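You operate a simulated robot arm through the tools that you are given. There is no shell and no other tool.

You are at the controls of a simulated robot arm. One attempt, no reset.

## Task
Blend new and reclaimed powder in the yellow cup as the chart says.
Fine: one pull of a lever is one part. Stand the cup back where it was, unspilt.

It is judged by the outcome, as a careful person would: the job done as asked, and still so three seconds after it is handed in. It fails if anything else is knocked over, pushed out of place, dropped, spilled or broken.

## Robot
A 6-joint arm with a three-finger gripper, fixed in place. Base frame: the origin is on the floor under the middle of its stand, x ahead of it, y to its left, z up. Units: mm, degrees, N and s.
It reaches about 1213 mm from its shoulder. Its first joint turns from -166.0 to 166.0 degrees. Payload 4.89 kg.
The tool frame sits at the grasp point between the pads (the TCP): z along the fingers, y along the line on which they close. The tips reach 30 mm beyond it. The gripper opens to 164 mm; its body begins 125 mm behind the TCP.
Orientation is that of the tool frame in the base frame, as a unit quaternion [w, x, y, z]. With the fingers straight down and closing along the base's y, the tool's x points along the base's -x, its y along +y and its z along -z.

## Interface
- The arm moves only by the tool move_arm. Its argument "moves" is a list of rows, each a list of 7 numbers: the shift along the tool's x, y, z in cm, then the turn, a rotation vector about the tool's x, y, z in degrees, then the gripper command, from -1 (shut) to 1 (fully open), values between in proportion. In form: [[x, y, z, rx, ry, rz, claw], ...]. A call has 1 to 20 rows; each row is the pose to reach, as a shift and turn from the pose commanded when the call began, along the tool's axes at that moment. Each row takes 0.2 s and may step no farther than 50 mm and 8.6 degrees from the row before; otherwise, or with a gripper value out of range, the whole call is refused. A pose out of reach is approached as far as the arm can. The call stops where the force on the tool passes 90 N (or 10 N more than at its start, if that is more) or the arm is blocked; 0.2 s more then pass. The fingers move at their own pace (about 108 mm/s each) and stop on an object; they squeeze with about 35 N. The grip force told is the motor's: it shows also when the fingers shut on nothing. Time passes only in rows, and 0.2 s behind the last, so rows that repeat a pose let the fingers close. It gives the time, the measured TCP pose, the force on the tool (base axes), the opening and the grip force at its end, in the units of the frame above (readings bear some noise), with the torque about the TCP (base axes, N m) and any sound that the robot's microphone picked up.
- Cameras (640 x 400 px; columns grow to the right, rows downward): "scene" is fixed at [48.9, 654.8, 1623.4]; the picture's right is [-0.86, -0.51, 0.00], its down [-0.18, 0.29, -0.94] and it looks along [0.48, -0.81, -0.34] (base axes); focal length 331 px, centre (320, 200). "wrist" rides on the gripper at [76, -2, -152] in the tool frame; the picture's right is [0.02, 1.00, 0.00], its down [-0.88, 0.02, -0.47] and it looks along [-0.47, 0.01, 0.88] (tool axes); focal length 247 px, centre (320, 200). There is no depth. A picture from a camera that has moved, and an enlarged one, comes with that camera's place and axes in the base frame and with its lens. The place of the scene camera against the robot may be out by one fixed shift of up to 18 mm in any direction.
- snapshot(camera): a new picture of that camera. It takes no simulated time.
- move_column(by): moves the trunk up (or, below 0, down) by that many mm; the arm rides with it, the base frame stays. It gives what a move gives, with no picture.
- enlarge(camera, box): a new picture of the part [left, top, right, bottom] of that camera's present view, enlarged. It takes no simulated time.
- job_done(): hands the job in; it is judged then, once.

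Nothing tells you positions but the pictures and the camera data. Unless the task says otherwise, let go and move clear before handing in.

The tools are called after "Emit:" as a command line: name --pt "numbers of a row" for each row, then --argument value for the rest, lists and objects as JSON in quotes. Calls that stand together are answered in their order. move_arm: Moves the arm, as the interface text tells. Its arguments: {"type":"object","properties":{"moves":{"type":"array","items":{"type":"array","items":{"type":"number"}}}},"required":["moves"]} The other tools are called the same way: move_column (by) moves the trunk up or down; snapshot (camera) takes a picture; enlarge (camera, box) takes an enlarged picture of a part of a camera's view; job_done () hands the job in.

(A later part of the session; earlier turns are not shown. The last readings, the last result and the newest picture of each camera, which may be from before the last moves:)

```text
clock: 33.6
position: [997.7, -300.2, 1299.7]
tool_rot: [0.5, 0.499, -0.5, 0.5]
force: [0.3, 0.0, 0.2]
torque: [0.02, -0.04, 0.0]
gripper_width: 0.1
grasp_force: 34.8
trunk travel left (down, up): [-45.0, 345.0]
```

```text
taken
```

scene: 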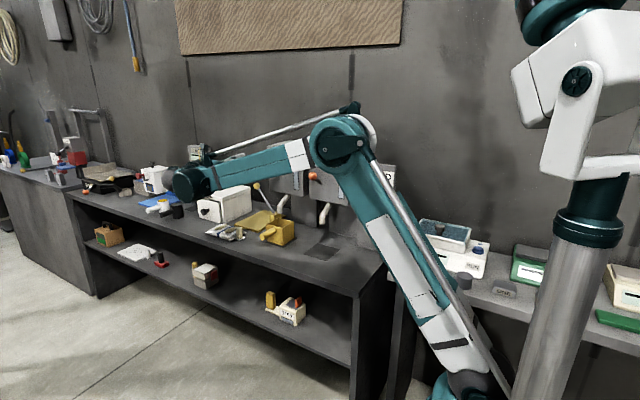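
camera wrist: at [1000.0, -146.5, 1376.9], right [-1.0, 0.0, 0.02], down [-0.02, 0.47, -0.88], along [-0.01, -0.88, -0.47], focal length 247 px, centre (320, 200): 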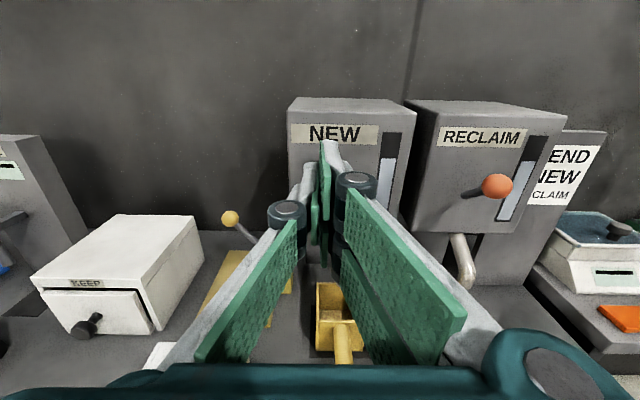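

Emit:
enlarge --camera "wrist" --box '[240, 90, 420, 290]'

Emit:
enlarge --camera "scene" --box '[160, 120, 340, 240]'

```text
2.00 times, centred on (330, 190) of wrist
camera zoom: at [1000.0, -146.5, 1376.9], right [-1.0, 0.0, 0.02], down [-0.02, 0.47, -0.88], along [-0.01, -0.88, -0.47], focal length 494 px, centre (300, 220)
```

zoom: 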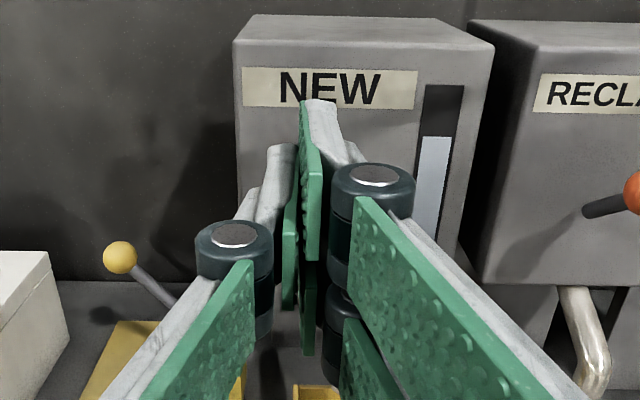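

```text
3.33 times, centred on (250, 180) of scene
camera zoom: at [48.9, 654.8, 1623.4], right [-0.86, -0.51, 0.0], down [-0.18, 0.29, -0.94], along [0.48, -0.81, -0.34], focal length 1103 px, centre (553, 267)
```

zoom: 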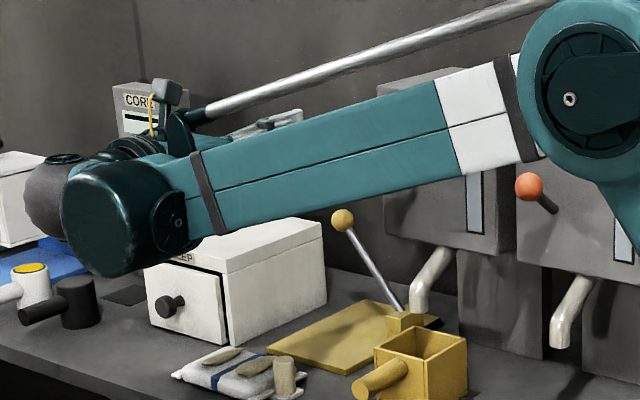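

The closed fingers form a bar; the lower finger's underside is about 35 mm below the TCP. I'll raise slightly, align it over the green knob (x≈980) and advance above the lever.

Emit:
move_arm --pt "1.5 0.7 0 0 0 0 -1" --pt "1.5 0.7 3 0 0 0 -1" --pt "1.5 0.7 6 0 0 0 -1" --pt "1.5 0.7 9 0 0 0 -1" --pt "1.5 0.7 12 0 0 0 -1" --pt "1.5 0.7 14 0 0 0 -1" --pt "1.5 0.7 16 0 0 0 -1" --pt "1.5 0.7 16 0 0 0 -1"

Emit:
snapshot --camera "wrist"

Emit:
snapshot --camera "scene"

```text
clock: 35.4
position: [989.9, -462.5, 1315.8]
tool_rot: [0.5, 0.5, -0.499, 0.501]
force: [0.4, -0.7, -0.3]
torque: [-0.01, 0.02, 0.01]
gripper_width: 0.1
grasp_force: 34.4
trunk travel left (down, up): [-45.0, 345.0]
```

```text
taken
camera wrist: at [991.9, -309.0, 1392.9], right [-1.0, 0.0, 0.02], down [-0.02, 0.47, -0.88], along [-0.01, -0.88, -0.47], focal length 247 px, centre (320, 200)
```

wrist: 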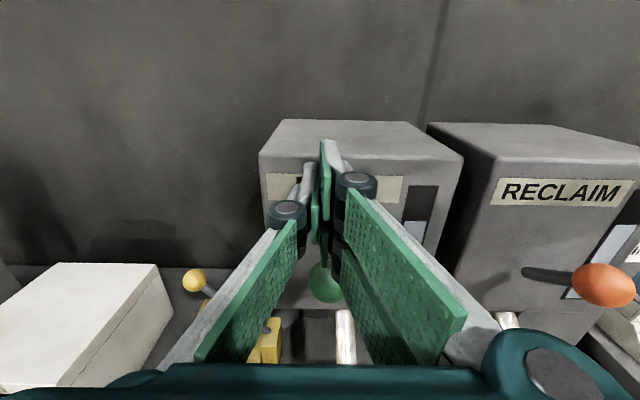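

```text
taken
```

scene: 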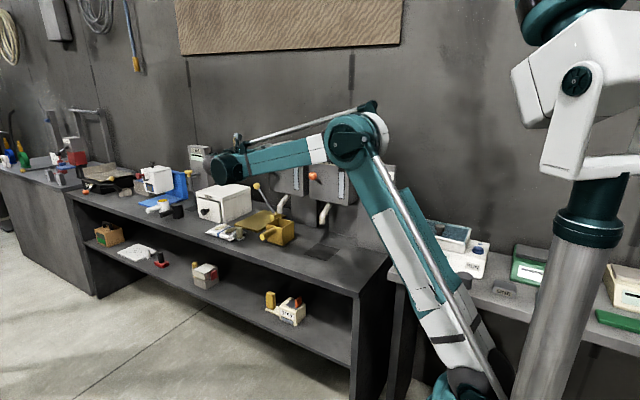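

The green knob sits just below the closed fingers. I'll lower in small steps to find contact.

Emit:
move_arm --pt "-0.5 0 0 0 0 0 -1" --pt "-1.0 0 0 0 0 0 -1" --pt "-1.5 0 0 0 0 0 -1" --pt "-2.0 0 0 0 0 0 -1"

Emit:
move_arm --pt "-0.5 0 0 0 0 0 -1" --pt "-0.5 0 0 0 0 0 -1"

Emit:
snapshot --camera "wrist"

```text
clock: 36.4
position: [991.7, -461.3, 1295.0]
tool_rot: [-0.5, -0.499, 0.501, -0.5]
force: [-0.3, -0.5, -0.6]
torque: [0.03, 0.01, 0.0]
gripper_width: 0.1
grasp_force: 34.6
trunk travel left (down, up): [-45.0, 345.0]
```

```text
clock: 37.0
position: [992.0, -460.8, 1290.1]
tool_rot: [0.501, 0.5, -0.501, 0.499]
force: [0.0, 0.6, -0.1]
torque: [0.0, 0.02, 0.02]
gripper_width: 0.0
grasp_force: 35.1
trunk travel left (down, up): [-45.0, 345.0]
```

```text
taken
camera wrist: at [993.0, -307.1, 1367.4], right [-1.0, 0.0, 0.02], down [-0.02, 0.47, -0.88], along [-0.01, -0.88, -0.47], focal length 247 px, centre (320, 200)
```

wrist: 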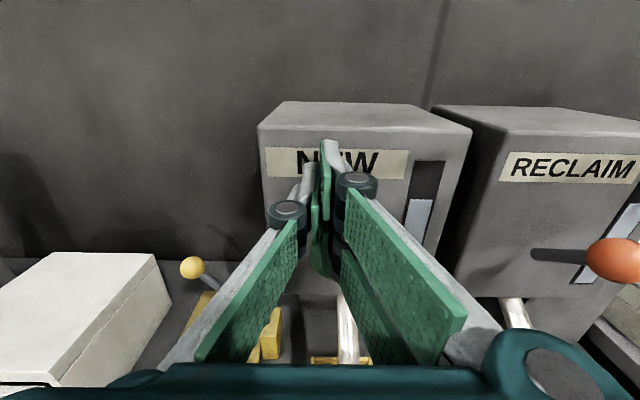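

Emit:
move_arm --pt "-0.3 0 0 0 0 0 -1" --pt "-0.6 0 0 0 0 0 -1"

Emit:
move_arm --pt "-0.3 0 0 0 0 0 -1" --pt "-0.6 0 0 0 0 0 -1"

```text
clock: 37.6
position: [989.7, -461.2, 1285.0]
tool_rot: [0.5, 0.5, -0.5, 0.5]
force: [-0.2, -0.8, 0.0]
torque: [0.02, 0.01, 0.0]
gripper_width: 0.0
grasp_force: 36.0
trunk travel left (down, up): [-45.0, 345.0]
```

```text
clock: 38.2
position: [990.5, -461.8, 1278.4]
tool_rot: [0.501, 0.499, -0.501, 0.498]
force: [-0.3, 0.7, 1.7]
torque: [0.01, 0.02, -0.01]
gripper_width: 0.0
grasp_force: 35.4
trunk travel left (down, up): [-45.0, 345.0]
```

Emit:
move_arm --pt "-0.5 0 0 0 0 0 -1" --pt "-1.0 0 0 0 0 0 -1"

Emit:
move_arm --pt "-0.5 0 0 0 0 0 -1" --pt "-1.0 0 0 0 0 0 -1"

Emit:
snapshot --camera "wrist"

```text
clock: 38.8
position: [989.0, -460.7, 1267.4]
tool_rot: [0.5, 0.5, -0.5, 0.5]
force: [0.2, 0.5, 0.3]
torque: [0.03, -0.02, 0.0]
gripper_width: 0.0
grasp_force: 34.9
trunk travel left (down, up): [-45.0, 345.0]
```

```text
clock: 39.4
position: [989.0, -462.2, 1257.4]
tool_rot: [0.5, 0.5, -0.5, 0.5]
force: [0.9, 0.0, 0.5]
torque: [0.01, 0.01, -0.04]
gripper_width: 0.2
grasp_force: 35.2
trunk travel left (down, up): [-45.0, 345.0]
```

```text
taken
camera wrist: at [991.8, -308.0, 1335.2], right [-1.0, 0.0, 0.02], down [-0.02, 0.47, -0.88], along [-0.01, -0.88, -0.47], focal length 247 px, centre (320, 200)
```

wrist: 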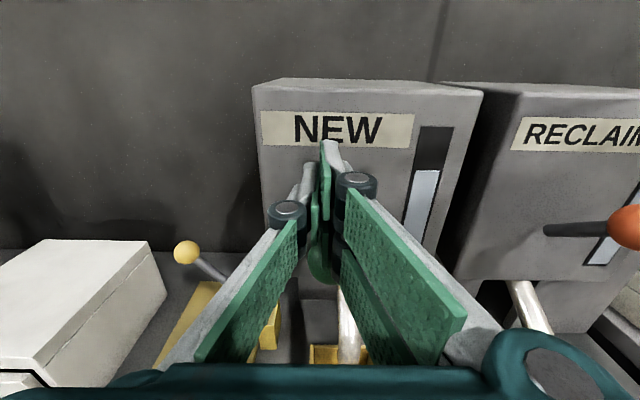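

Emit:
enlarge --camera "wrist" --box '[260, 190, 400, 340]'

Emit:
enlarge --camera "scene" --box '[190, 130, 340, 250]'

```text
2.67 times, centred on (330, 265) of wrist
camera zoom: at [991.8, -308.0, 1335.2], right [-1.0, 0.0, 0.02], down [-0.02, 0.47, -0.88], along [-0.01, -0.88, -0.47], focal length 659 px, centre (293, 27)
```

zoom: 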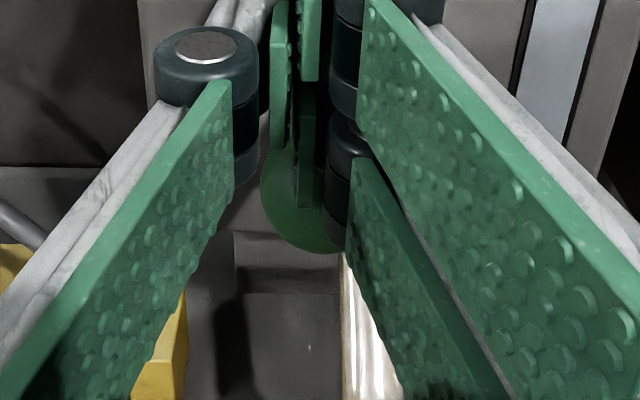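

```text
3.33 times, centred on (265, 190) of scene
camera zoom: at [48.9, 654.8, 1623.4], right [-0.86, -0.51, 0.0], down [-0.18, 0.29, -0.94], along [0.48, -0.81, -0.34], focal length 1103 px, centre (503, 233)
```

zoom: 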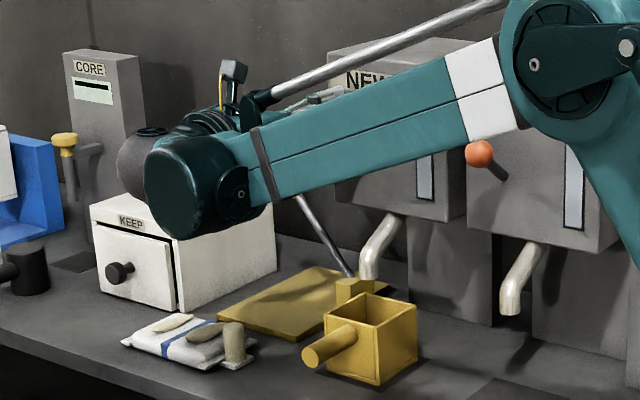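

The knob is moving down under the fingers with very little resistance. Continuing the stroke smoothly.

Emit:
move_arm --pt "-0.7 0 0 0 0 0 -1" --pt "-1.4 0 0 0 0 0 -1" --pt "-2.1 0 0 0 0 0 -1"

Emit:
move_arm --pt "-0.7 0 0 0 0 0 -1" --pt "-1.4 0 0 0 0 0 -1" --pt "-2.1 0 0 0 0 0 -1"

Emit:
snapshot --camera "wrist"

```text
clock: 40.2
position: [989.4, -462.1, 1237.8]
tool_rot: [0.5, 0.5, -0.5, 0.501]
force: [0.0, -0.4, 0.7]
torque: [0.05, -0.03, 0.03]
gripper_width: 0.0
grasp_force: 34.5
trunk travel left (down, up): [-45.0, 345.0]
```

```text
clock: 41.0
position: [990.4, -461.2, 1218.2]
tool_rot: [0.5, 0.499, -0.499, 0.502]
force: [18.9, -4.6, 39.3]
torque: [0.27, -0.17, -0.07]
gripper_width: 0.0
grasp_force: 35.0
trunk travel left (down, up): [-45.0, 345.0]
```

```text
taken
camera wrist: at [991.5, -307.5, 1295.5], right [-1.0, 0.0, 0.02], down [-0.02, 0.47, -0.88], along [-0.01, -0.88, -0.47], focal length 247 px, centre (320, 200)
```

wrist: 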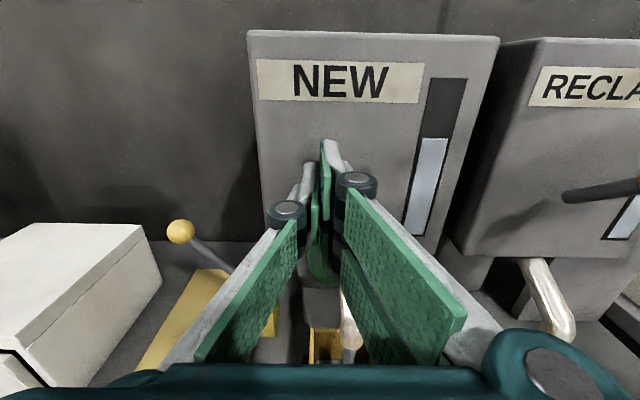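

Emit:
enlarge --camera "wrist" --box '[270, 230, 390, 370]'

Emit:
enlarge --camera "scene" --box '[240, 150, 340, 250]'

Emit:
enlarge --camera "wrist" --box '[380, 60, 500, 260]'

```text
2.86 times, centred on (330, 300) of wrist
camera zoom: at [991.5, -307.5, 1295.5], right [-1.0, 0.0, 0.02], down [-0.02, 0.47, -0.88], along [-0.01, -0.88, -0.47], focal length 706 px, centre (291, -86)
```

zoom: 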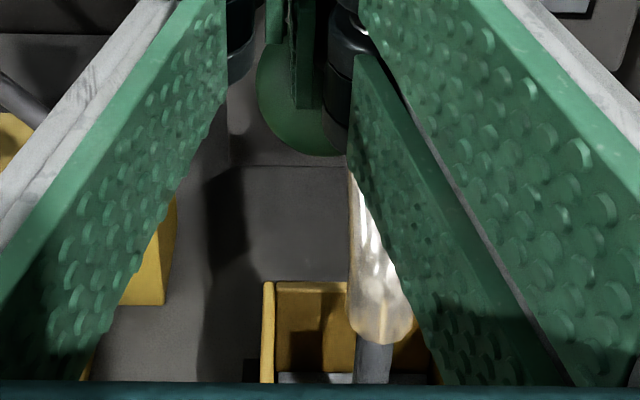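

```text
4.00 times, centred on (290, 200) of scene
camera zoom: at [48.9, 654.8, 1623.4], right [-0.86, -0.51, 0.0], down [-0.18, 0.29, -0.94], along [0.48, -0.81, -0.34], focal length 1323 px, centre (440, 200)
```

zoom: 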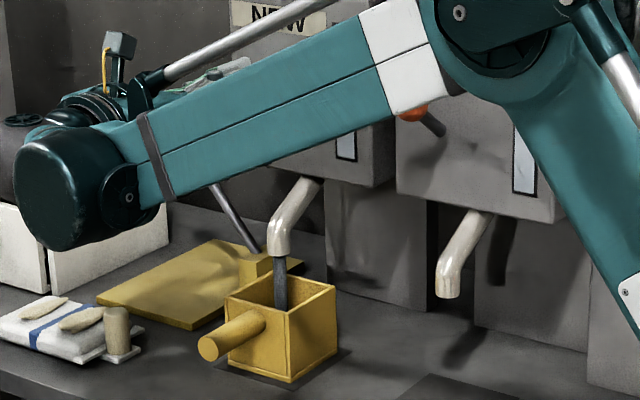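

```text
2.00 times, centred on (440, 160) of wrist
camera zoom: at [991.5, -307.5, 1295.5], right [-1.0, 0.0, 0.02], down [-0.02, 0.47, -0.88], along [-0.01, -0.88, -0.47], focal length 494 px, centre (80, 280)
```

zoom: 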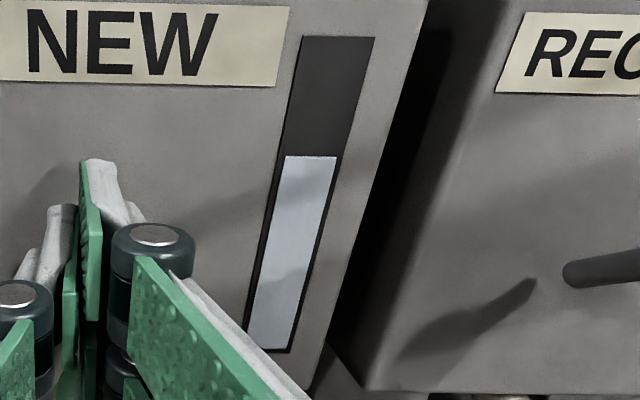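

The lever hit its end stop at about 39 N and powder is streaming into the cup. I'll release now by raising the fingers and see whether the lever springs back.

Emit:
move_arm --pt "2 0 0 0 0 0 -1" --pt "4 0 0 0 0 0 -1" --pt "6 0 0 0 0 0 -1" --pt "8 0 0 0 0 0 -1" --pt "9.7 0 0 0 0 0 -1"

Emit:
snapshot --camera "wrist"

Emit:
enlarge --camera "scene" --box '[240, 150, 340, 250]'

```text
clock: 42.2
position: [990.9, -460.8, 1314.4]
tool_rot: [-0.5, -0.5, 0.5, -0.5]
force: [-1.0, 0.3, -0.3]
torque: [-0.08, -0.01, -0.05]
gripper_width: 0.0
grasp_force: 34.9
trunk travel left (down, up): [-45.0, 345.0]
```

```text
taken
camera wrist: at [992.0, -306.6, 1391.5], right [-1.0, 0.0, 0.02], down [-0.02, 0.47, -0.88], along [-0.01, -0.88, -0.47], focal length 247 px, centre (320, 200)
```

wrist: 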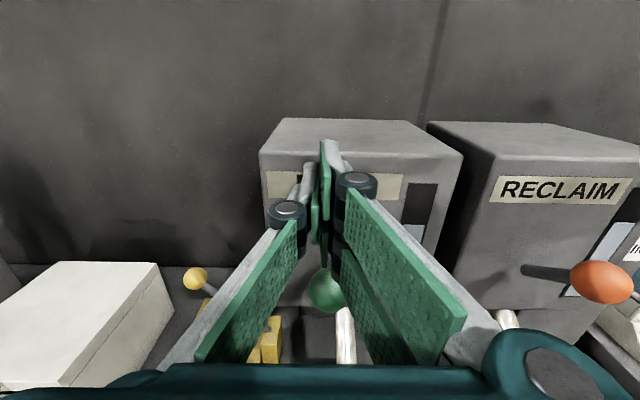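

```text
4.00 times, centred on (290, 200) of scene
camera zoom: at [48.9, 654.8, 1623.4], right [-0.86, -0.51, 0.0], down [-0.18, 0.29, -0.94], along [0.48, -0.81, -0.34], focal length 1323 px, centre (440, 200)
```

zoom: 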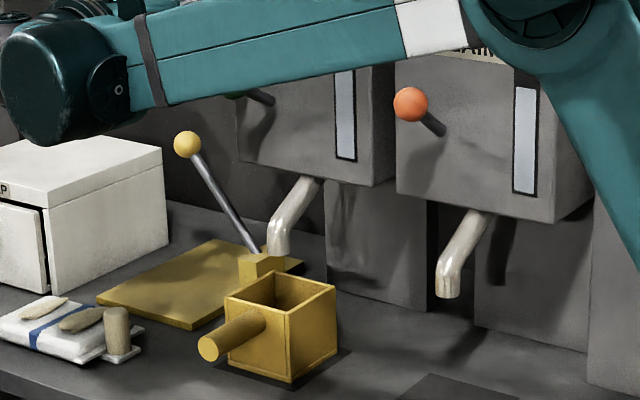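

The stream has stopped and the lever is rising back. I'll wait about a second and check that it has fully returned before the second pull.

Emit:
move_arm --pt "0 0 0 0 0 0 -1" --pt "0 0 0 0 0 0 -1" --pt "0 0 0 0 0 0 -1" --pt "0 0 0 0 0 0 -1" --pt "0 0 0 0 0 0 -1"

Emit:
snapshot --camera "wrist"

Emit:
enlarge --camera "wrist" --box '[270, 230, 390, 370]'

```text
clock: 43.4
position: [990.0, -460.2, 1313.4]
tool_rot: [-0.5, -0.5, 0.501, -0.499]
force: [-0.6, 0.3, 0.1]
torque: [0.0, -0.01, -0.02]
gripper_width: 0.2
grasp_force: 35.3
trunk travel left (down, up): [-45.0, 345.0]
```

```text
taken
camera wrist: at [991.8, -306.5, 1391.7], right [-1.0, 0.0, 0.02], down [-0.02, 0.47, -0.88], along [-0.01, -0.88, -0.47], focal length 247 px, centre (320, 200)
```

wrist: 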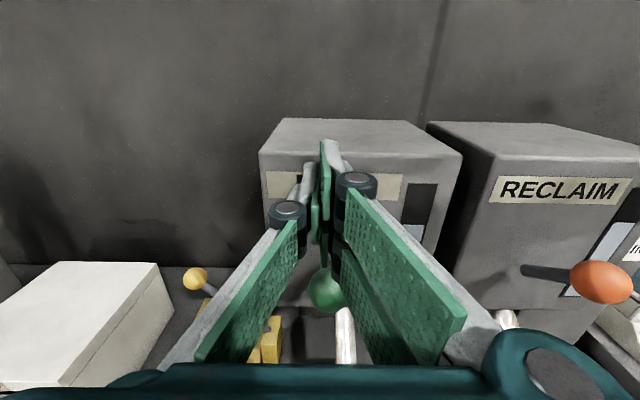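

```text
2.86 times, centred on (330, 300) of wrist
camera zoom: at [991.8, -306.5, 1391.7], right [-1.0, 0.0, 0.02], down [-0.02, 0.47, -0.88], along [-0.01, -0.88, -0.47], focal length 706 px, centre (291, -86)
```

zoom: 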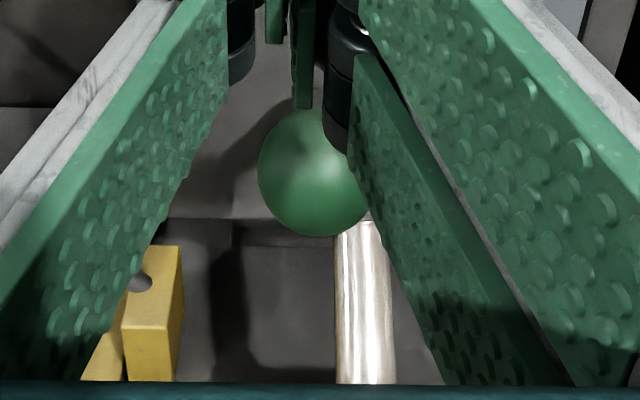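

The lever is back up, perhaps a few degrees short of where it started. I'll back off sideways to inspect the lever, the level gauge and the cup contents before the second pull.

Emit:
move_arm --pt "0 0 -3 0 0 0 -1" --pt "0 0 -6 0 0 0 -1" --pt "0 0 -9 0 0 0 -1" --pt "0 0 -12 0 0 0 -1" --pt "0 0 -15 0 0 0 -1" --pt "0 3 -17 0 0 0 -1" --pt "0 6 -17 0 0 0 -1" --pt "0 9 -17 0 0 0 -1" --pt "0 12 -17 0 0 0 -1" --pt "0 12 -17 0 0 0 -1"

Emit:
snapshot --camera "wrist"

Emit:
enlarge --camera "wrist" --box '[160, 90, 320, 200]'

Emit:
enlarge --camera "scene" --box '[240, 150, 340, 250]'

```text
clock: 45.6
position: [871.5, -291.4, 1315.3]
tool_rot: [0.5, 0.5, -0.5, 0.5]
force: [-0.5, -0.7, -0.3]
torque: [0.02, 0.0, -0.02]
gripper_width: 0.0
grasp_force: 34.8
trunk travel left (down, up): [-45.0, 345.0]
```

```text
taken
camera wrist: at [873.3, -137.0, 1391.6], right [-1.0, 0.0, 0.02], down [-0.02, 0.47, -0.88], along [-0.01, -0.88, -0.47], focal length 247 px, centre (320, 200)
```

wrist: 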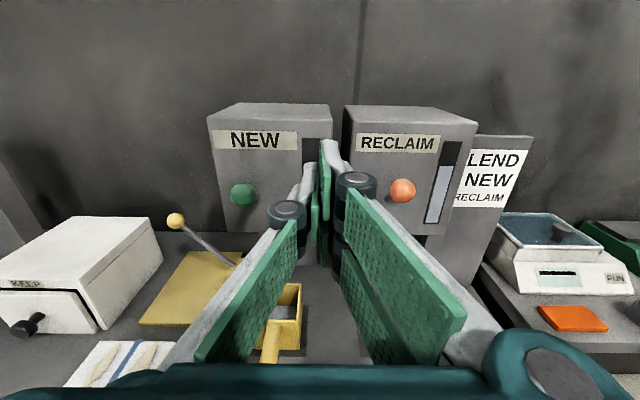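

```text
3.64 times, centred on (240, 145) of wrist
camera zoom: at [873.3, -137.0, 1391.6], right [-1.0, 0.0, 0.02], down [-0.02, 0.47, -0.88], along [-0.01, -0.88, -0.47], focal length 898 px, centre (611, 400)
```

zoom: 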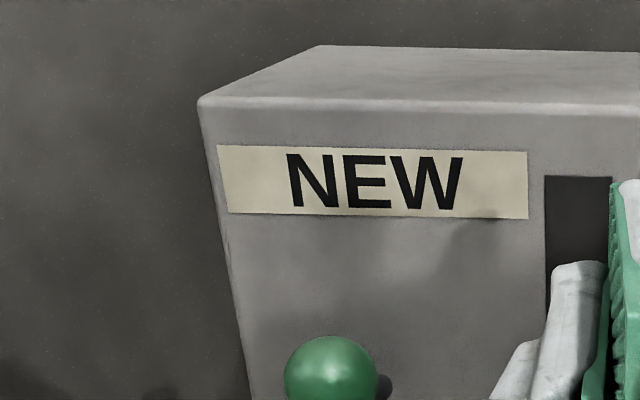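

```text
4.00 times, centred on (290, 200) of scene
camera zoom: at [48.9, 654.8, 1623.4], right [-0.86, -0.51, 0.0], down [-0.18, 0.29, -0.94], along [0.48, -0.81, -0.34], focal length 1323 px, centre (440, 200)
```

zoom: 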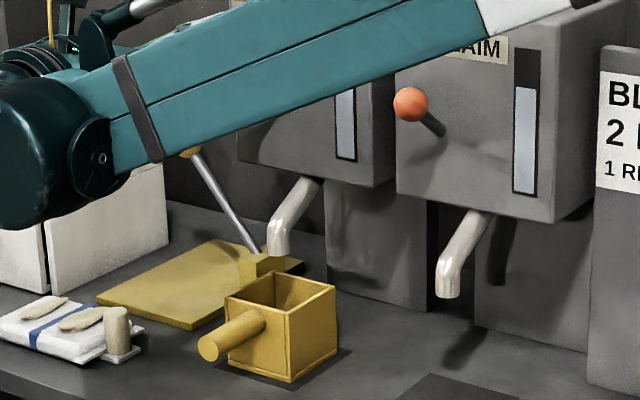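

Emit:
enlarge --camera "wrist" --box '[235, 270, 325, 370]'

Emit:
enlarge --camera "wrist" --box '[200, 170, 440, 260]'

```text
4.00 times, centred on (280, 320) of wrist
camera zoom: at [873.3, -137.0, 1391.6], right [-1.0, 0.0, 0.02], down [-0.02, 0.47, -0.88], along [-0.01, -0.88, -0.47], focal length 988 px, centre (480, -280)
```

zoom: 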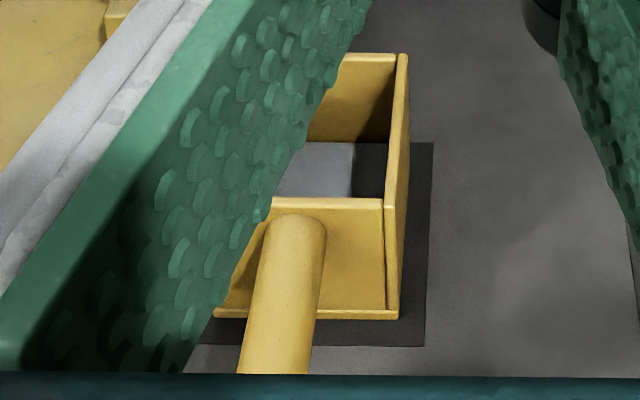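

```text
2.67 times, centred on (320, 215) of wrist
camera zoom: at [873.3, -137.0, 1391.6], right [-1.0, 0.0, 0.02], down [-0.02, 0.47, -0.88], along [-0.01, -0.88, -0.47], focal length 659 px, centre (320, 160)
```

zoom: 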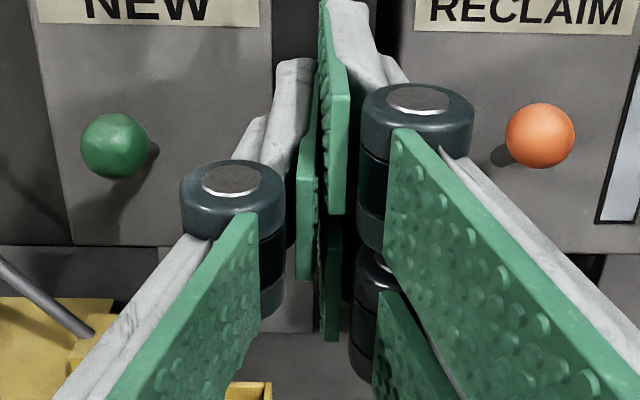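

One layer of grey NEW powder is in the cup and the lever has returned. Going back above the green knob for the second pull.

Emit:
move_arm --pt "0 -3 0 0 0 0 -1" --pt "0 -6 0 0 0 0 -1" --pt "0 -9 0 0 0 0 -1" --pt "0 -12 0 0 0 0 -1" --pt "0 -12 3 0 0 0 -1" --pt "0 -12 6 0 0 0 -1" --pt "0 -12 9 0 0 0 -1" --pt "0 -12 12 0 0 0 -1" --pt "0 -12 15 0 0 0 -1" --pt "0 -12 17 0 0 0 -1" --pt "0 -12 17 0 0 0 -1"

Emit:
enlarge --camera "wrist" --box '[270, 230, 390, 370]'

```text
clock: 48.0
position: [989.0, -459.9, 1313.9]
tool_rot: [0.5, 0.5, -0.5, 0.5]
force: [0.1, -0.2, 0.4]
torque: [-0.01, 0.04, -0.01]
gripper_width: 0.3
grasp_force: 35.4
trunk travel left (down, up): [-45.0, 345.0]
```

```text
2.86 times, centred on (330, 300) of wrist
camera zoom: at [991.0, -307.3, 1390.9], right [-1.0, 0.0, 0.02], down [-0.02, 0.47, -0.88], along [-0.01, -0.88, -0.47], focal length 706 px, centre (291, -86)
```

zoom: 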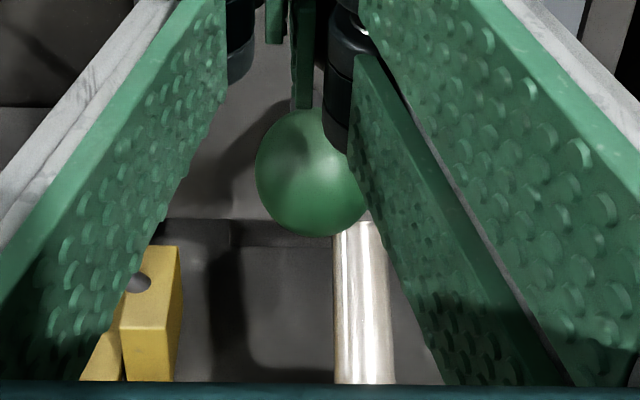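

Emit:
move_arm --pt "-1 0.4 0 0 0 0 -1" --pt "-2 0.4 0 0 0 0 -1" --pt "-3 0.4 0 0 0 0 -1" --pt "-4 0.4 0 0 0 0 -1" --pt "-4.8 0.4 0 0 0 0 -1" --pt "-5.5 0.4 0 0 0 0 -1" --pt "-6.2 0.4 0 0 0 0 -1" --pt "-6.9 0.4 0 0 0 0 -1" --pt "-7.6 0.4 0 0 0 0 -1"

Emit:
move_arm --pt "-0.7 0 0 0 0 0 -1" --pt "-1.4 0 0 0 0 0 -1" --pt "-2.1 0 0 0 0 0 -1"

Emit:
enlarge --camera "scene" --box '[240, 150, 340, 250]'

Emit:
enlarge --camera "wrist" --box '[270, 230, 390, 370]'

```text
clock: 50.0
position: [985.5, -462.1, 1237.3]
tool_rot: [0.5, 0.501, -0.5, 0.5]
force: [0.7, 0.2, 0.9]
torque: [0.06, -0.02, 0.02]
gripper_width: 0.0
grasp_force: 35.1
trunk travel left (down, up): [-45.0, 345.0]
```

```text
clock: 50.8
position: [985.9, -461.2, 1219.2]
tool_rot: [0.5, 0.5, -0.498, 0.502]
force: [20.8, -9.2, 47.6]
torque: [0.23, -0.44, -0.39]
gripper_width: 0.0
grasp_force: 35.1
trunk travel left (down, up): [-45.0, 345.0]
```

```text
4.00 times, centred on (290, 200) of scene
camera zoom: at [48.9, 654.8, 1623.4], right [-0.86, -0.51, 0.0], down [-0.18, 0.29, -0.94], along [0.48, -0.81, -0.34], focal length 1323 px, centre (440, 200)
```

zoom: 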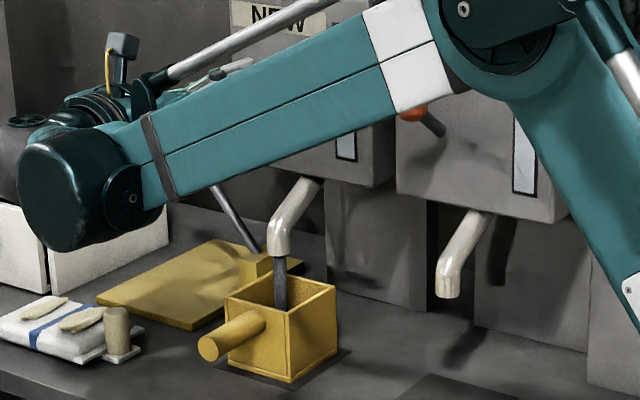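

```text
2.86 times, centred on (330, 300) of wrist
camera zoom: at [987.2, -307.4, 1295.6], right [-1.0, 0.0, 0.02], down [-0.02, 0.47, -0.88], along [-0.01, -0.88, -0.47], focal length 706 px, centre (291, -86)
```

zoom: 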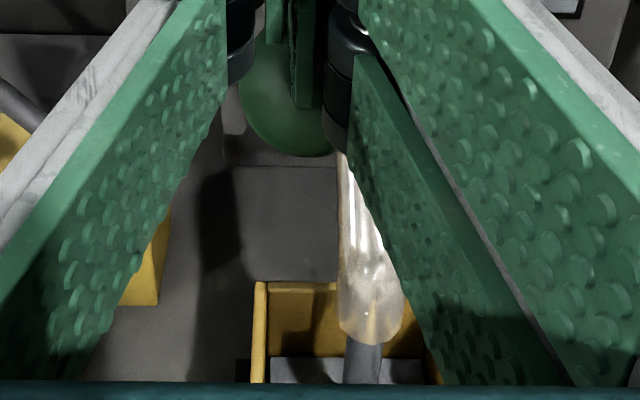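

The second NEW dose is streaming. I'll release the lever with the same timing as before.

Emit:
move_arm --pt "2 0 0 0 0 0 -1" --pt "4 0 0 0 0 0 -1" --pt "6 0 0 0 0 0 -1" --pt "8 0 0 0 0 0 -1" --pt "9.7 0 0 0 0 0 -1"

Emit:
move_arm --pt "0 0 0 0 0 0 -1" --pt "0 0 -3 0 0 0 -1" --pt "0 0 -6 0 0 0 -1" --pt "0 0 -9 0 0 0 -1" --pt "0 0 -12 0 0 0 -1" --pt "0 0 -15 0 0 0 -1" --pt "0 3 -17 0 0 0 -1" --pt "0 6 -17 0 0 0 -1" --pt "0 9 -17 0 0 0 -1" --pt "0 11.6 -17 0 0 0 -1" --pt "0 11.6 -17 0 0 0 -1"

Emit:
snapshot --camera "wrist"

Emit:
enlarge --camera "wrist" --box '[235, 270, 325, 370]'

Emit:
enlarge --camera "scene" --box '[240, 150, 340, 250]'

```text
clock: 52.0
position: [987.4, -461.8, 1313.4]
tool_rot: [0.5, 0.501, -0.5, 0.499]
force: [0.4, -0.1, -0.7]
torque: [-0.05, 0.01, -0.06]
gripper_width: 0.0
grasp_force: 35.2
trunk travel left (down, up): [-45.0, 345.0]
```

```text
clock: 54.4
position: [869.3, -290.0, 1315.3]
tool_rot: [0.5, 0.5, -0.5, 0.5]
force: [-0.1, -0.1, 0.2]
torque: [0.0, 0.0, 0.0]
gripper_width: 0.0
grasp_force: 35.5
trunk travel left (down, up): [-45.0, 345.0]
```

```text
taken
camera wrist: at [871.1, -136.4, 1393.0], right [-1.0, 0.0, 0.02], down [-0.02, 0.47, -0.88], along [-0.01, -0.88, -0.47], focal length 247 px, centre (320, 200)
```

wrist: 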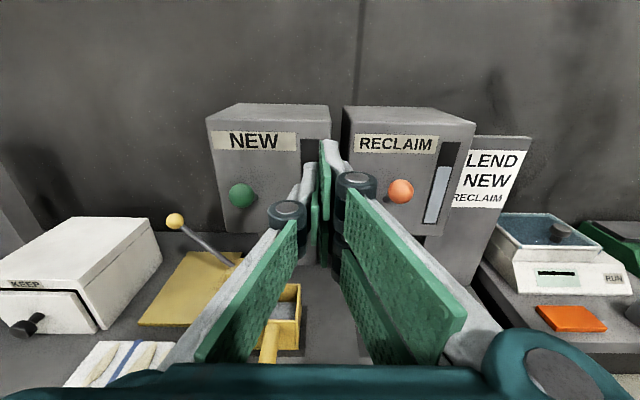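

```text
4.00 times, centred on (280, 320) of wrist
camera zoom: at [871.1, -136.4, 1393.0], right [-1.0, 0.0, 0.02], down [-0.02, 0.47, -0.88], along [-0.01, -0.88, -0.47], focal length 988 px, centre (480, -280)
```

zoom: 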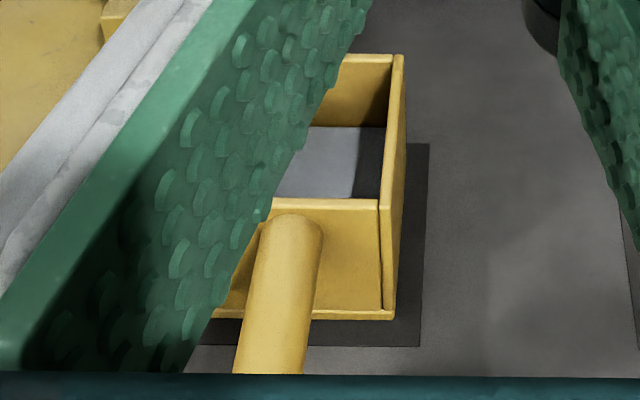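

```text
4.00 times, centred on (290, 200) of scene
camera zoom: at [48.9, 654.8, 1623.4], right [-0.86, -0.51, 0.0], down [-0.18, 0.29, -0.94], along [0.48, -0.81, -0.34], focal length 1323 px, centre (440, 200)
```

zoom: 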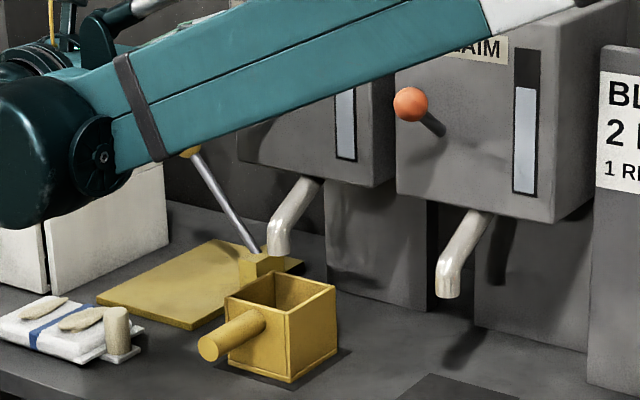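

The second dose raised the powder level by the same amount (about 14 mm per part), so the cup holds 2 parts NEW. Now I return to the pre-grasp pose in front of the cup with the fingers open.

Emit:
move_arm --pt "-2.59 -0.81 -0.14 0 -3 0 -1" --pt "-5.18 -1.62 -0.28 0 -6 0 -0.6" --pt "-7.77 -2.43 -0.43 0 -9 0 -0.3" --pt "-10.36 -3.24 -0.57 0 -12 0 0" --pt "-12.95 -4.05 -0.71 0 -15 0 0.2" --pt "-15.53 -4.86 -0.85 0 -18 0 0.46" --pt "-18.12 -5.67 -0.99 0 -21 0 0.46" --pt "-20.71 -6.48 -1.14 0 -24 0 0.46" --pt "-23.3 -7.29 -1.28 0 -27 0 0.46" --pt "-25.89 -8.1 -1.42 0 -30 0 0.46" --pt "-25.89 -8.1 -1.42 0 -30 0 0.46"

Emit:
snapshot --camera "wrist"

```text
clock: 56.8
position: [948.0, -276.2, 1053.6]
tool_rot: [0.354, 0.612, -0.612, 0.354]
force: [-1.0, -0.2, -0.3]
torque: [-0.02, -0.02, 0.05]
gripper_width: 119.9
grasp_force: 0.1
trunk travel left (down, up): [-45.0, 345.0]
```

```text
taken
camera wrist: at [950.8, -181.3, 1197.3], right [-1.0, -0.01, 0.02], down [-0.02, 0.85, -0.53], along [-0.01, -0.53, -0.85], focal length 247 px, centre (320, 200)
```

wrist: 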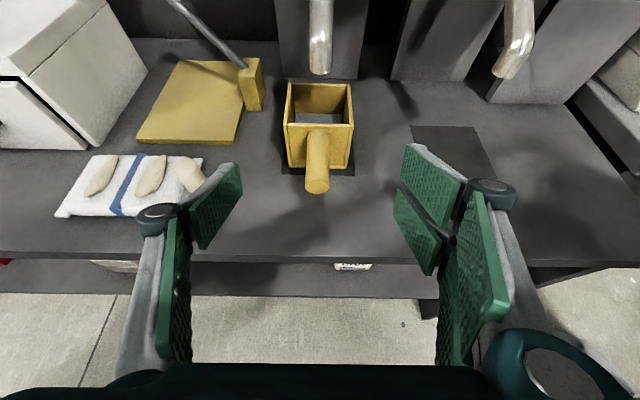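

The view matches the release retreat exactly. Advancing along the same line to the cup.

Emit:
move_arm --pt "0 0 3 0 0 0 0.46" --pt "0 0 6 0 0 0 0.46" --pt "0 0 9 0 0 0 0.46" --pt "0 0 12 0 0 0 0.46" --pt "0 0 15 0 0 0 0.46" --pt "0 0 17.5 0 0 0 0.46" --pt "0 0 20 0 0 0 0.46" --pt "0 0 22 0 0 0 0.46" --pt "0 0 22 0 0 0 0.46"

Emit:
snapshot --camera "wrist"

```text
clock: 58.8
position: [951.3, -466.8, 943.8]
tool_rot: [-0.353, -0.612, 0.613, -0.354]
force: [0.2, 0.8, 0.3]
torque: [0.0, 0.02, 0.02]
gripper_width: 120.0
grasp_force: 0.0
trunk travel left (down, up): [-45.0, 345.0]
```

```text
taken
camera wrist: at [953.4, -372.1, 1087.7], right [-1.0, -0.01, 0.02], down [-0.02, 0.85, -0.53], along [-0.01, -0.53, -0.85], focal length 247 px, centre (320, 200)
```

wrist: 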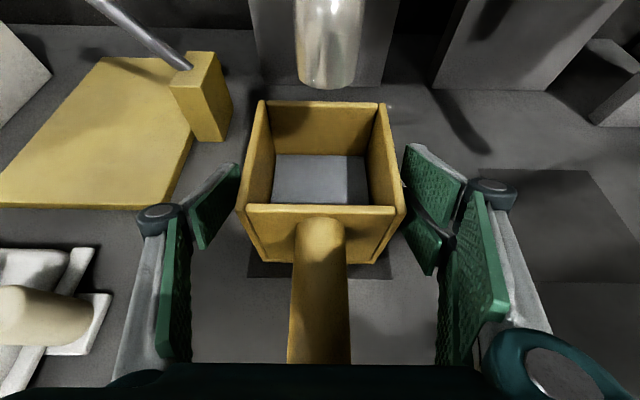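

Emit:
move_arm --pt "0 0 0 0 0 0 0.3" --pt "0 0 0 0 0 0 0.2" --pt "0 0 0 0 0 0 0.15" --pt "0 0 0 0 0 0 0.1" --pt "0 0 0 0 0 0 0" --pt "0 0 0 0 0 0 -0.2" --pt "0 0 0 0 0 0 -1" --pt "0 0 0 0 0 0 -1"

Emit:
move_arm --pt "0.35 0 -0.2 0 0 0 -1" --pt "0.7 0 -0.4 0 0 0 -1" --pt "1.04 0 -0.6 0 0 0 -1" --pt "1.3 0 -0.75 0 0 0 -1" --pt "1.56 0 -0.9 0 0 0 -1" --pt "1.56 0 -0.9 0 0 0 -1"

Emit:
snapshot --camera "wrist"

```text
clock: 60.6
position: [952.4, -466.9, 943.7]
tool_rot: [0.353, 0.613, -0.612, 0.354]
force: [-0.6, -0.3, 0.8]
torque: [-0.01, 0.15, 0.03]
gripper_width: 94.3
grasp_force: 35.0
trunk travel left (down, up): [-45.0, 345.0]
```

```text
clock: 62.0
position: [952.6, -467.8, 963.1]
tool_rot: [-0.354, -0.612, 0.613, -0.353]
force: [0.3, -0.4, -1.8]
torque: [0.01, -0.02, 0.0]
gripper_width: 94.4
grasp_force: 34.6
trunk travel left (down, up): [-45.0, 345.0]
```

```text
taken
camera wrist: at [954.1, -372.4, 1105.7], right [-1.0, -0.01, 0.02], down [-0.02, 0.85, -0.53], along [-0.01, -0.53, -0.85], focal length 247 px, centre (320, 200)
```

wrist: 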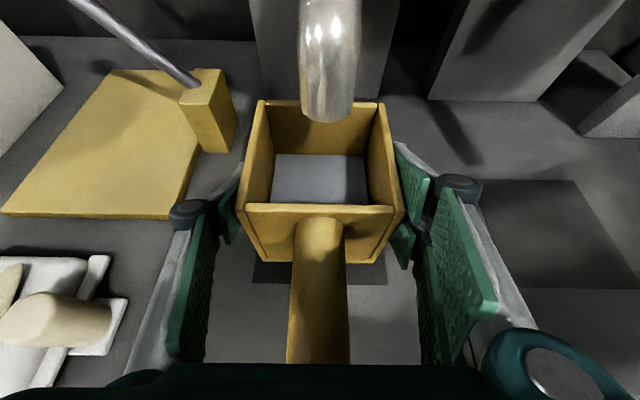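

The cup is held level with 2 parts NEW in it. I'll carry it gently to the RECLAIM pad, 230 mm in -x.

Emit:
move_arm --pt "0 0.7 0 0 0 0 -1" --pt "0 2.0 0 0 0 0 -1" --pt "0 4.0 0 0 0 0 -1" --pt "0 6.0 0 0 0 0 -1" --pt "0 8.0 0 0 0 0 -1" --pt "0 10.0 0 0 0 0 -1" --pt "0 12.0 0 0 0 0 -1" --pt "0 14.0 0 0 0 0 -1" --pt "0 16.0 0 0 0 0 -1" --pt "0 18.0 0 0 0 0 -1" --pt "0 20.0 0 0 0 0 -1" --pt "0 21.5 0 0 0 0 -1" --pt "0 22.5 0 0 0 0 -1" --pt "0 23.0 0 0 0 0 -1" --pt "0 23.0 0 0 0 0 -1"

Emit:
snapshot --camera "wrist"

Emit:
snapshot --camera "scene"

```text
clock: 65.2
position: [720.6, -467.1, 961.6]
tool_rot: [0.354, 0.612, -0.612, 0.354]
force: [0.4, 0.1, -0.9]
torque: [0.01, 0.01, -0.01]
gripper_width: 94.4
grasp_force: 35.4
trunk travel left (down, up): [-45.0, 345.0]
```

```text
taken
camera wrist: at [722.5, -372.1, 1105.1], right [-1.0, -0.01, 0.02], down [-0.02, 0.85, -0.53], along [-0.01, -0.53, -0.85], focal length 247 px, centre (320, 200)
```

wrist: 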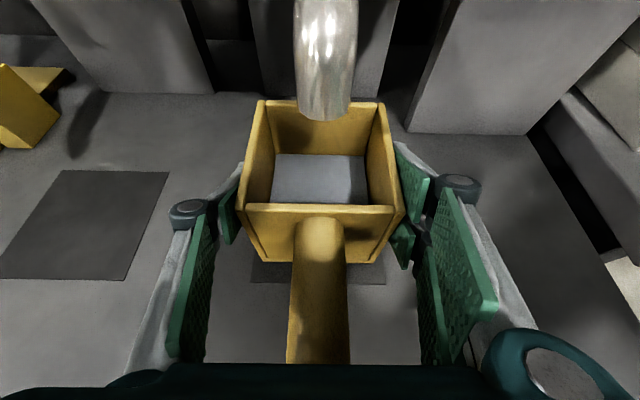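

```text
taken
```

scene: 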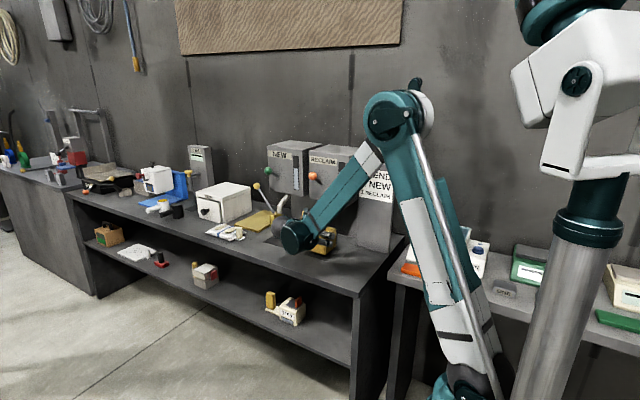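

Centred under the RECLAIM spout. Lowering by the same 18 mm in gentle steps.

Emit:
move_arm --pt "-0.35 0 0.2 0 0 0 -1" --pt "-0.7 0 0.4 0 0 0 -1" --pt "-1.04 0 0.6 0 0 0 -1" --pt "-1.25 0 0.72 0 0 0 -1" --pt "-1.4 0 0.81 0 0 0 -1" --pt "-1.48 0 0.855 0 0 0 -1" --pt "-1.48 0 0.855 0 0 0 -1"

Emit:
move_arm --pt "-0.045 0 0.025 0 0 0 -1" --pt "-0.08 0 0.045 0 0 0 -1" --pt "-0.08 0 0.045 0 0 0 -1"

```text
clock: 66.8
position: [720.2, -467.9, 945.0]
tool_rot: [-0.354, -0.612, 0.613, -0.354]
force: [0.9, -0.1, -1.7]
torque: [0.03, -0.01, 0.0]
gripper_width: 94.5
grasp_force: 34.9
trunk travel left (down, up): [-45.0, 345.0]
```

```text
clock: 67.6
position: [719.9, -468.2, 944.7]
tool_rot: [0.354, 0.612, -0.612, 0.354]
force: [0.4, 0.2, -2.3]
torque: [0.0, 0.0, -0.02]
gripper_width: 94.1
grasp_force: 35.0
trunk travel left (down, up): [-45.0, 345.0]
```

Emit:
move_arm --pt "-0.05 0 0.03 0 0 0 -1" --pt "-0.05 0 0.03 0 0 0 -1"

Emit:
move_arm --pt "-0.05 0 0.03 0 0 0 -1" --pt "-0.05 0 0.03 0 0 0 -1"

```text
clock: 68.2
position: [721.3, -468.1, 943.9]
tool_rot: [0.353, 0.613, -0.612, 0.354]
force: [-1.0, -3.1, 8.3]
torque: [0.03, 0.24, 0.09]
gripper_width: 94.5
grasp_force: 34.8
trunk travel left (down, up): [-45.0, 345.0]
```

```text
clock: 68.8
position: [721.1, -467.9, 944.3]
tool_rot: [-0.354, -0.612, 0.613, -0.354]
force: [1.7, -3.6, 10.7]
torque: [-0.25, 0.3, 0.13]
gripper_width: 94.5
grasp_force: 34.3
trunk travel left (down, up): [-45.0, 345.0]
```

Contact is made on the RECLAIM pad. Releasing and backing out.

Emit:
move_arm --pt "0 0 0 0 0 0 0.16" --pt "0 0 0 0 0 0 0.2" --pt "0 0 0 0 0 0 0.3" --pt "0 0 0 0 0 0 0.46" --pt "0 0 0 0 0 0 0.46" --pt "0 0 0 0 0 0 0.46"

Emit:
snapshot --camera "wrist"

```text
clock: 70.2
position: [721.0, -467.4, 944.1]
tool_rot: [0.353, 0.613, -0.612, 0.354]
force: [0.4, -0.8, -0.5]
torque: [0.01, -0.01, 0.02]
gripper_width: 119.6
grasp_force: 0.0
trunk travel left (down, up): [-45.0, 345.0]
```

```text
taken
camera wrist: at [723.0, -372.5, 1087.4], right [-1.0, -0.01, 0.02], down [-0.02, 0.85, -0.53], along [-0.01, -0.53, -0.85], focal length 247 px, centre (320, 200)
```

wrist: 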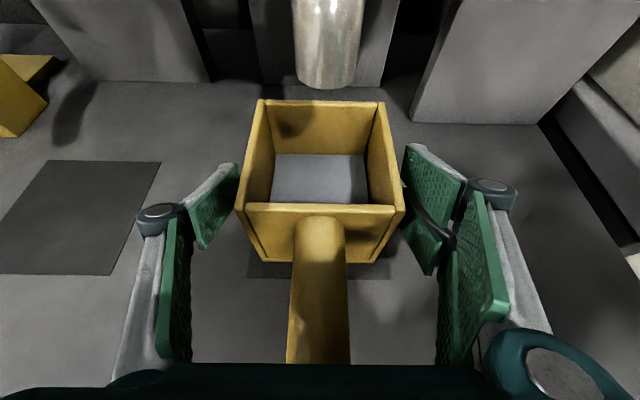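

Emit:
move_arm --pt "0 0 -2.5 0 0 0 0.46" --pt "0 0 -5 0 0 0 0.46" --pt "0 0 -7.5 0 0 0 0.46" --pt "0 0 -10 0 0 0 0.46" --pt "0 0 -13 0 0 0 0.46" --pt "0 0 -16 0 0 0 0.46" --pt "0 0 -19 0 0 0 0.46" --pt "0 0 -22 0 0 0 0.46" --pt "0 0 -22 0 0 0 0.46"

Emit:
move_arm --pt "2.58 -0.39 -1.31 0 3.33 0 0.46" --pt "5.16 -0.78 -2.62 0 6.67 0 0.3" --pt "7.73 -1.17 -3.93 0 10 0 0.1" --pt "10.31 -1.56 -5.24 0 13.33 0 -0.2" --pt "12.89 -1.94 -6.56 0 16.67 0 -0.5" --pt "15.47 -2.33 -7.87 0 20 0 -0.8" --pt "18.04 -2.72 -9.18 0 23.33 0 -1" --pt "20.62 -3.11 -10.49 0 26.67 0 -1" --pt "23.2 -3.5 -11.8 0 30 0 -1" --pt "23.2 -3.5 -11.8 0 30 0 -1"

Emit:
snapshot --camera "wrist"

Emit:
snapshot --camera "scene"

```text
clock: 72.2
position: [719.3, -277.9, 1051.4]
tool_rot: [-0.354, -0.612, 0.613, -0.353]
force: [0.1, -0.2, -0.6]
torque: [0.04, 0.01, -0.01]
gripper_width: 119.7
grasp_force: 0.1
trunk travel left (down, up): [-45.0, 345.0]
```

```text
clock: 74.4
position: [756.6, -290.8, 1313.7]
tool_rot: [0.5, 0.5, -0.5, 0.5]
force: [-0.5, -0.3, 0.1]
torque: [-0.02, 0.01, 0.0]
gripper_width: 0.1
grasp_force: 35.1
trunk travel left (down, up): [-45.0, 345.0]
```

```text
taken
camera wrist: at [758.6, -137.6, 1391.0], right [-1.0, 0.0, 0.02], down [-0.02, 0.47, -0.88], along [-0.01, -0.88, -0.47], focal length 247 px, centre (320, 200)
```

wrist: 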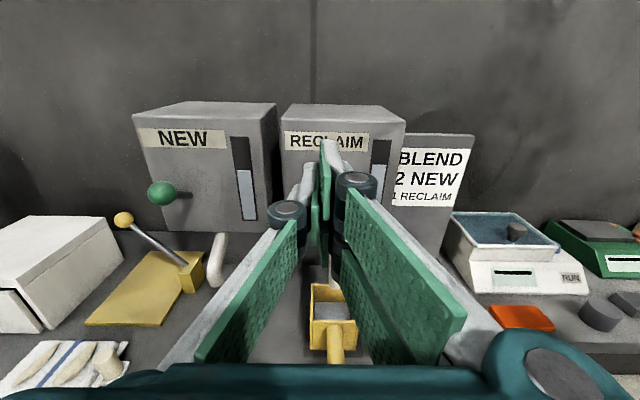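

```text
taken
```

scene: 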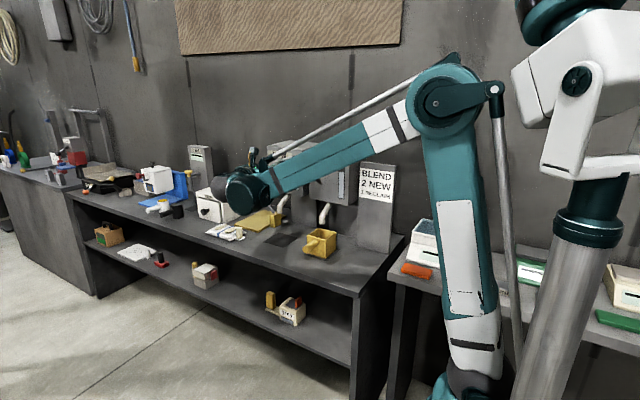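

Cup stands under the RECLAIM spout. Advancing over the orange knob with the closed fingers.

Emit:
move_arm --pt "0 0 3 0 0 0 -1" --pt "0 0 6 0 0 0 -1" --pt "0 0 9 0 0 0 -1" --pt "0 0 12 0 0 0 -1" --pt "0 0 14.5 0 0 0 -1" --pt "0 0 17 0 0 0 -1" --pt "0 0 17 0 0 0 -1"

Emit:
snapshot --camera "wrist"

Emit:
enlarge --camera "wrist" --box '[270, 230, 390, 370]'

Emit:
snapshot --camera "scene"

```text
clock: 76.0
position: [754.8, -460.6, 1313.6]
tool_rot: [0.5, 0.501, -0.501, 0.499]
force: [0.2, 1.1, -0.6]
torque: [0.0, -0.02, -0.02]
gripper_width: 0.0
grasp_force: 34.6
trunk travel left (down, up): [-45.0, 345.0]
```

```text
taken
camera wrist: at [757.0, -306.8, 1392.0], right [-1.0, 0.0, 0.02], down [-0.02, 0.47, -0.88], along [-0.01, -0.88, -0.47], focal length 247 px, centre (320, 200)
```

wrist: 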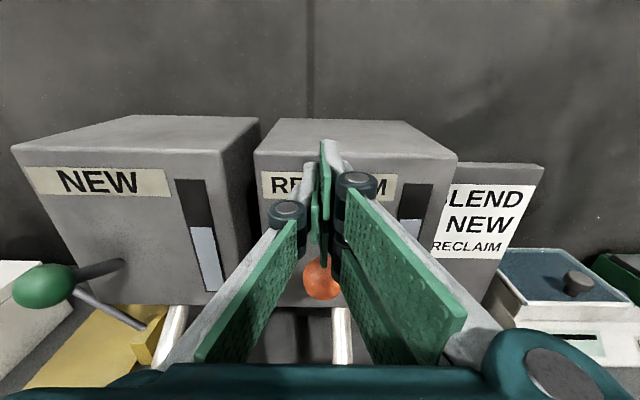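

```text
2.86 times, centred on (330, 300) of wrist
camera zoom: at [757.0, -306.8, 1392.0], right [-1.0, 0.0, 0.02], down [-0.02, 0.47, -0.88], along [-0.01, -0.88, -0.47], focal length 706 px, centre (291, -86)
```

zoom: 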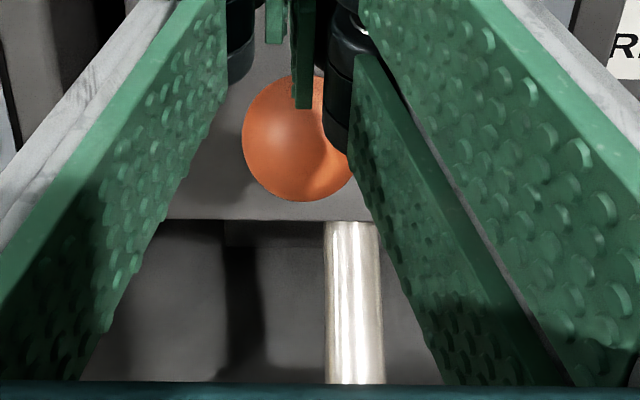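

```text
taken
```

scene: 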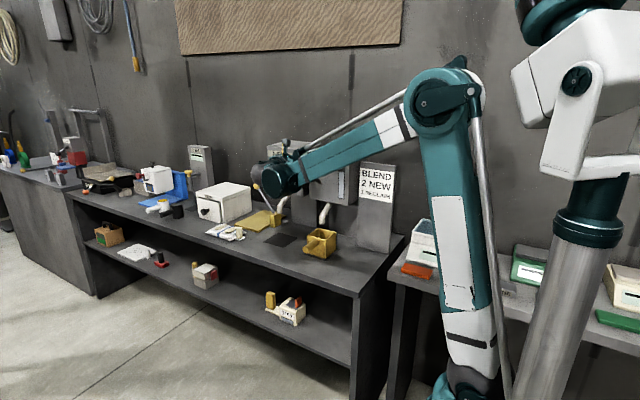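

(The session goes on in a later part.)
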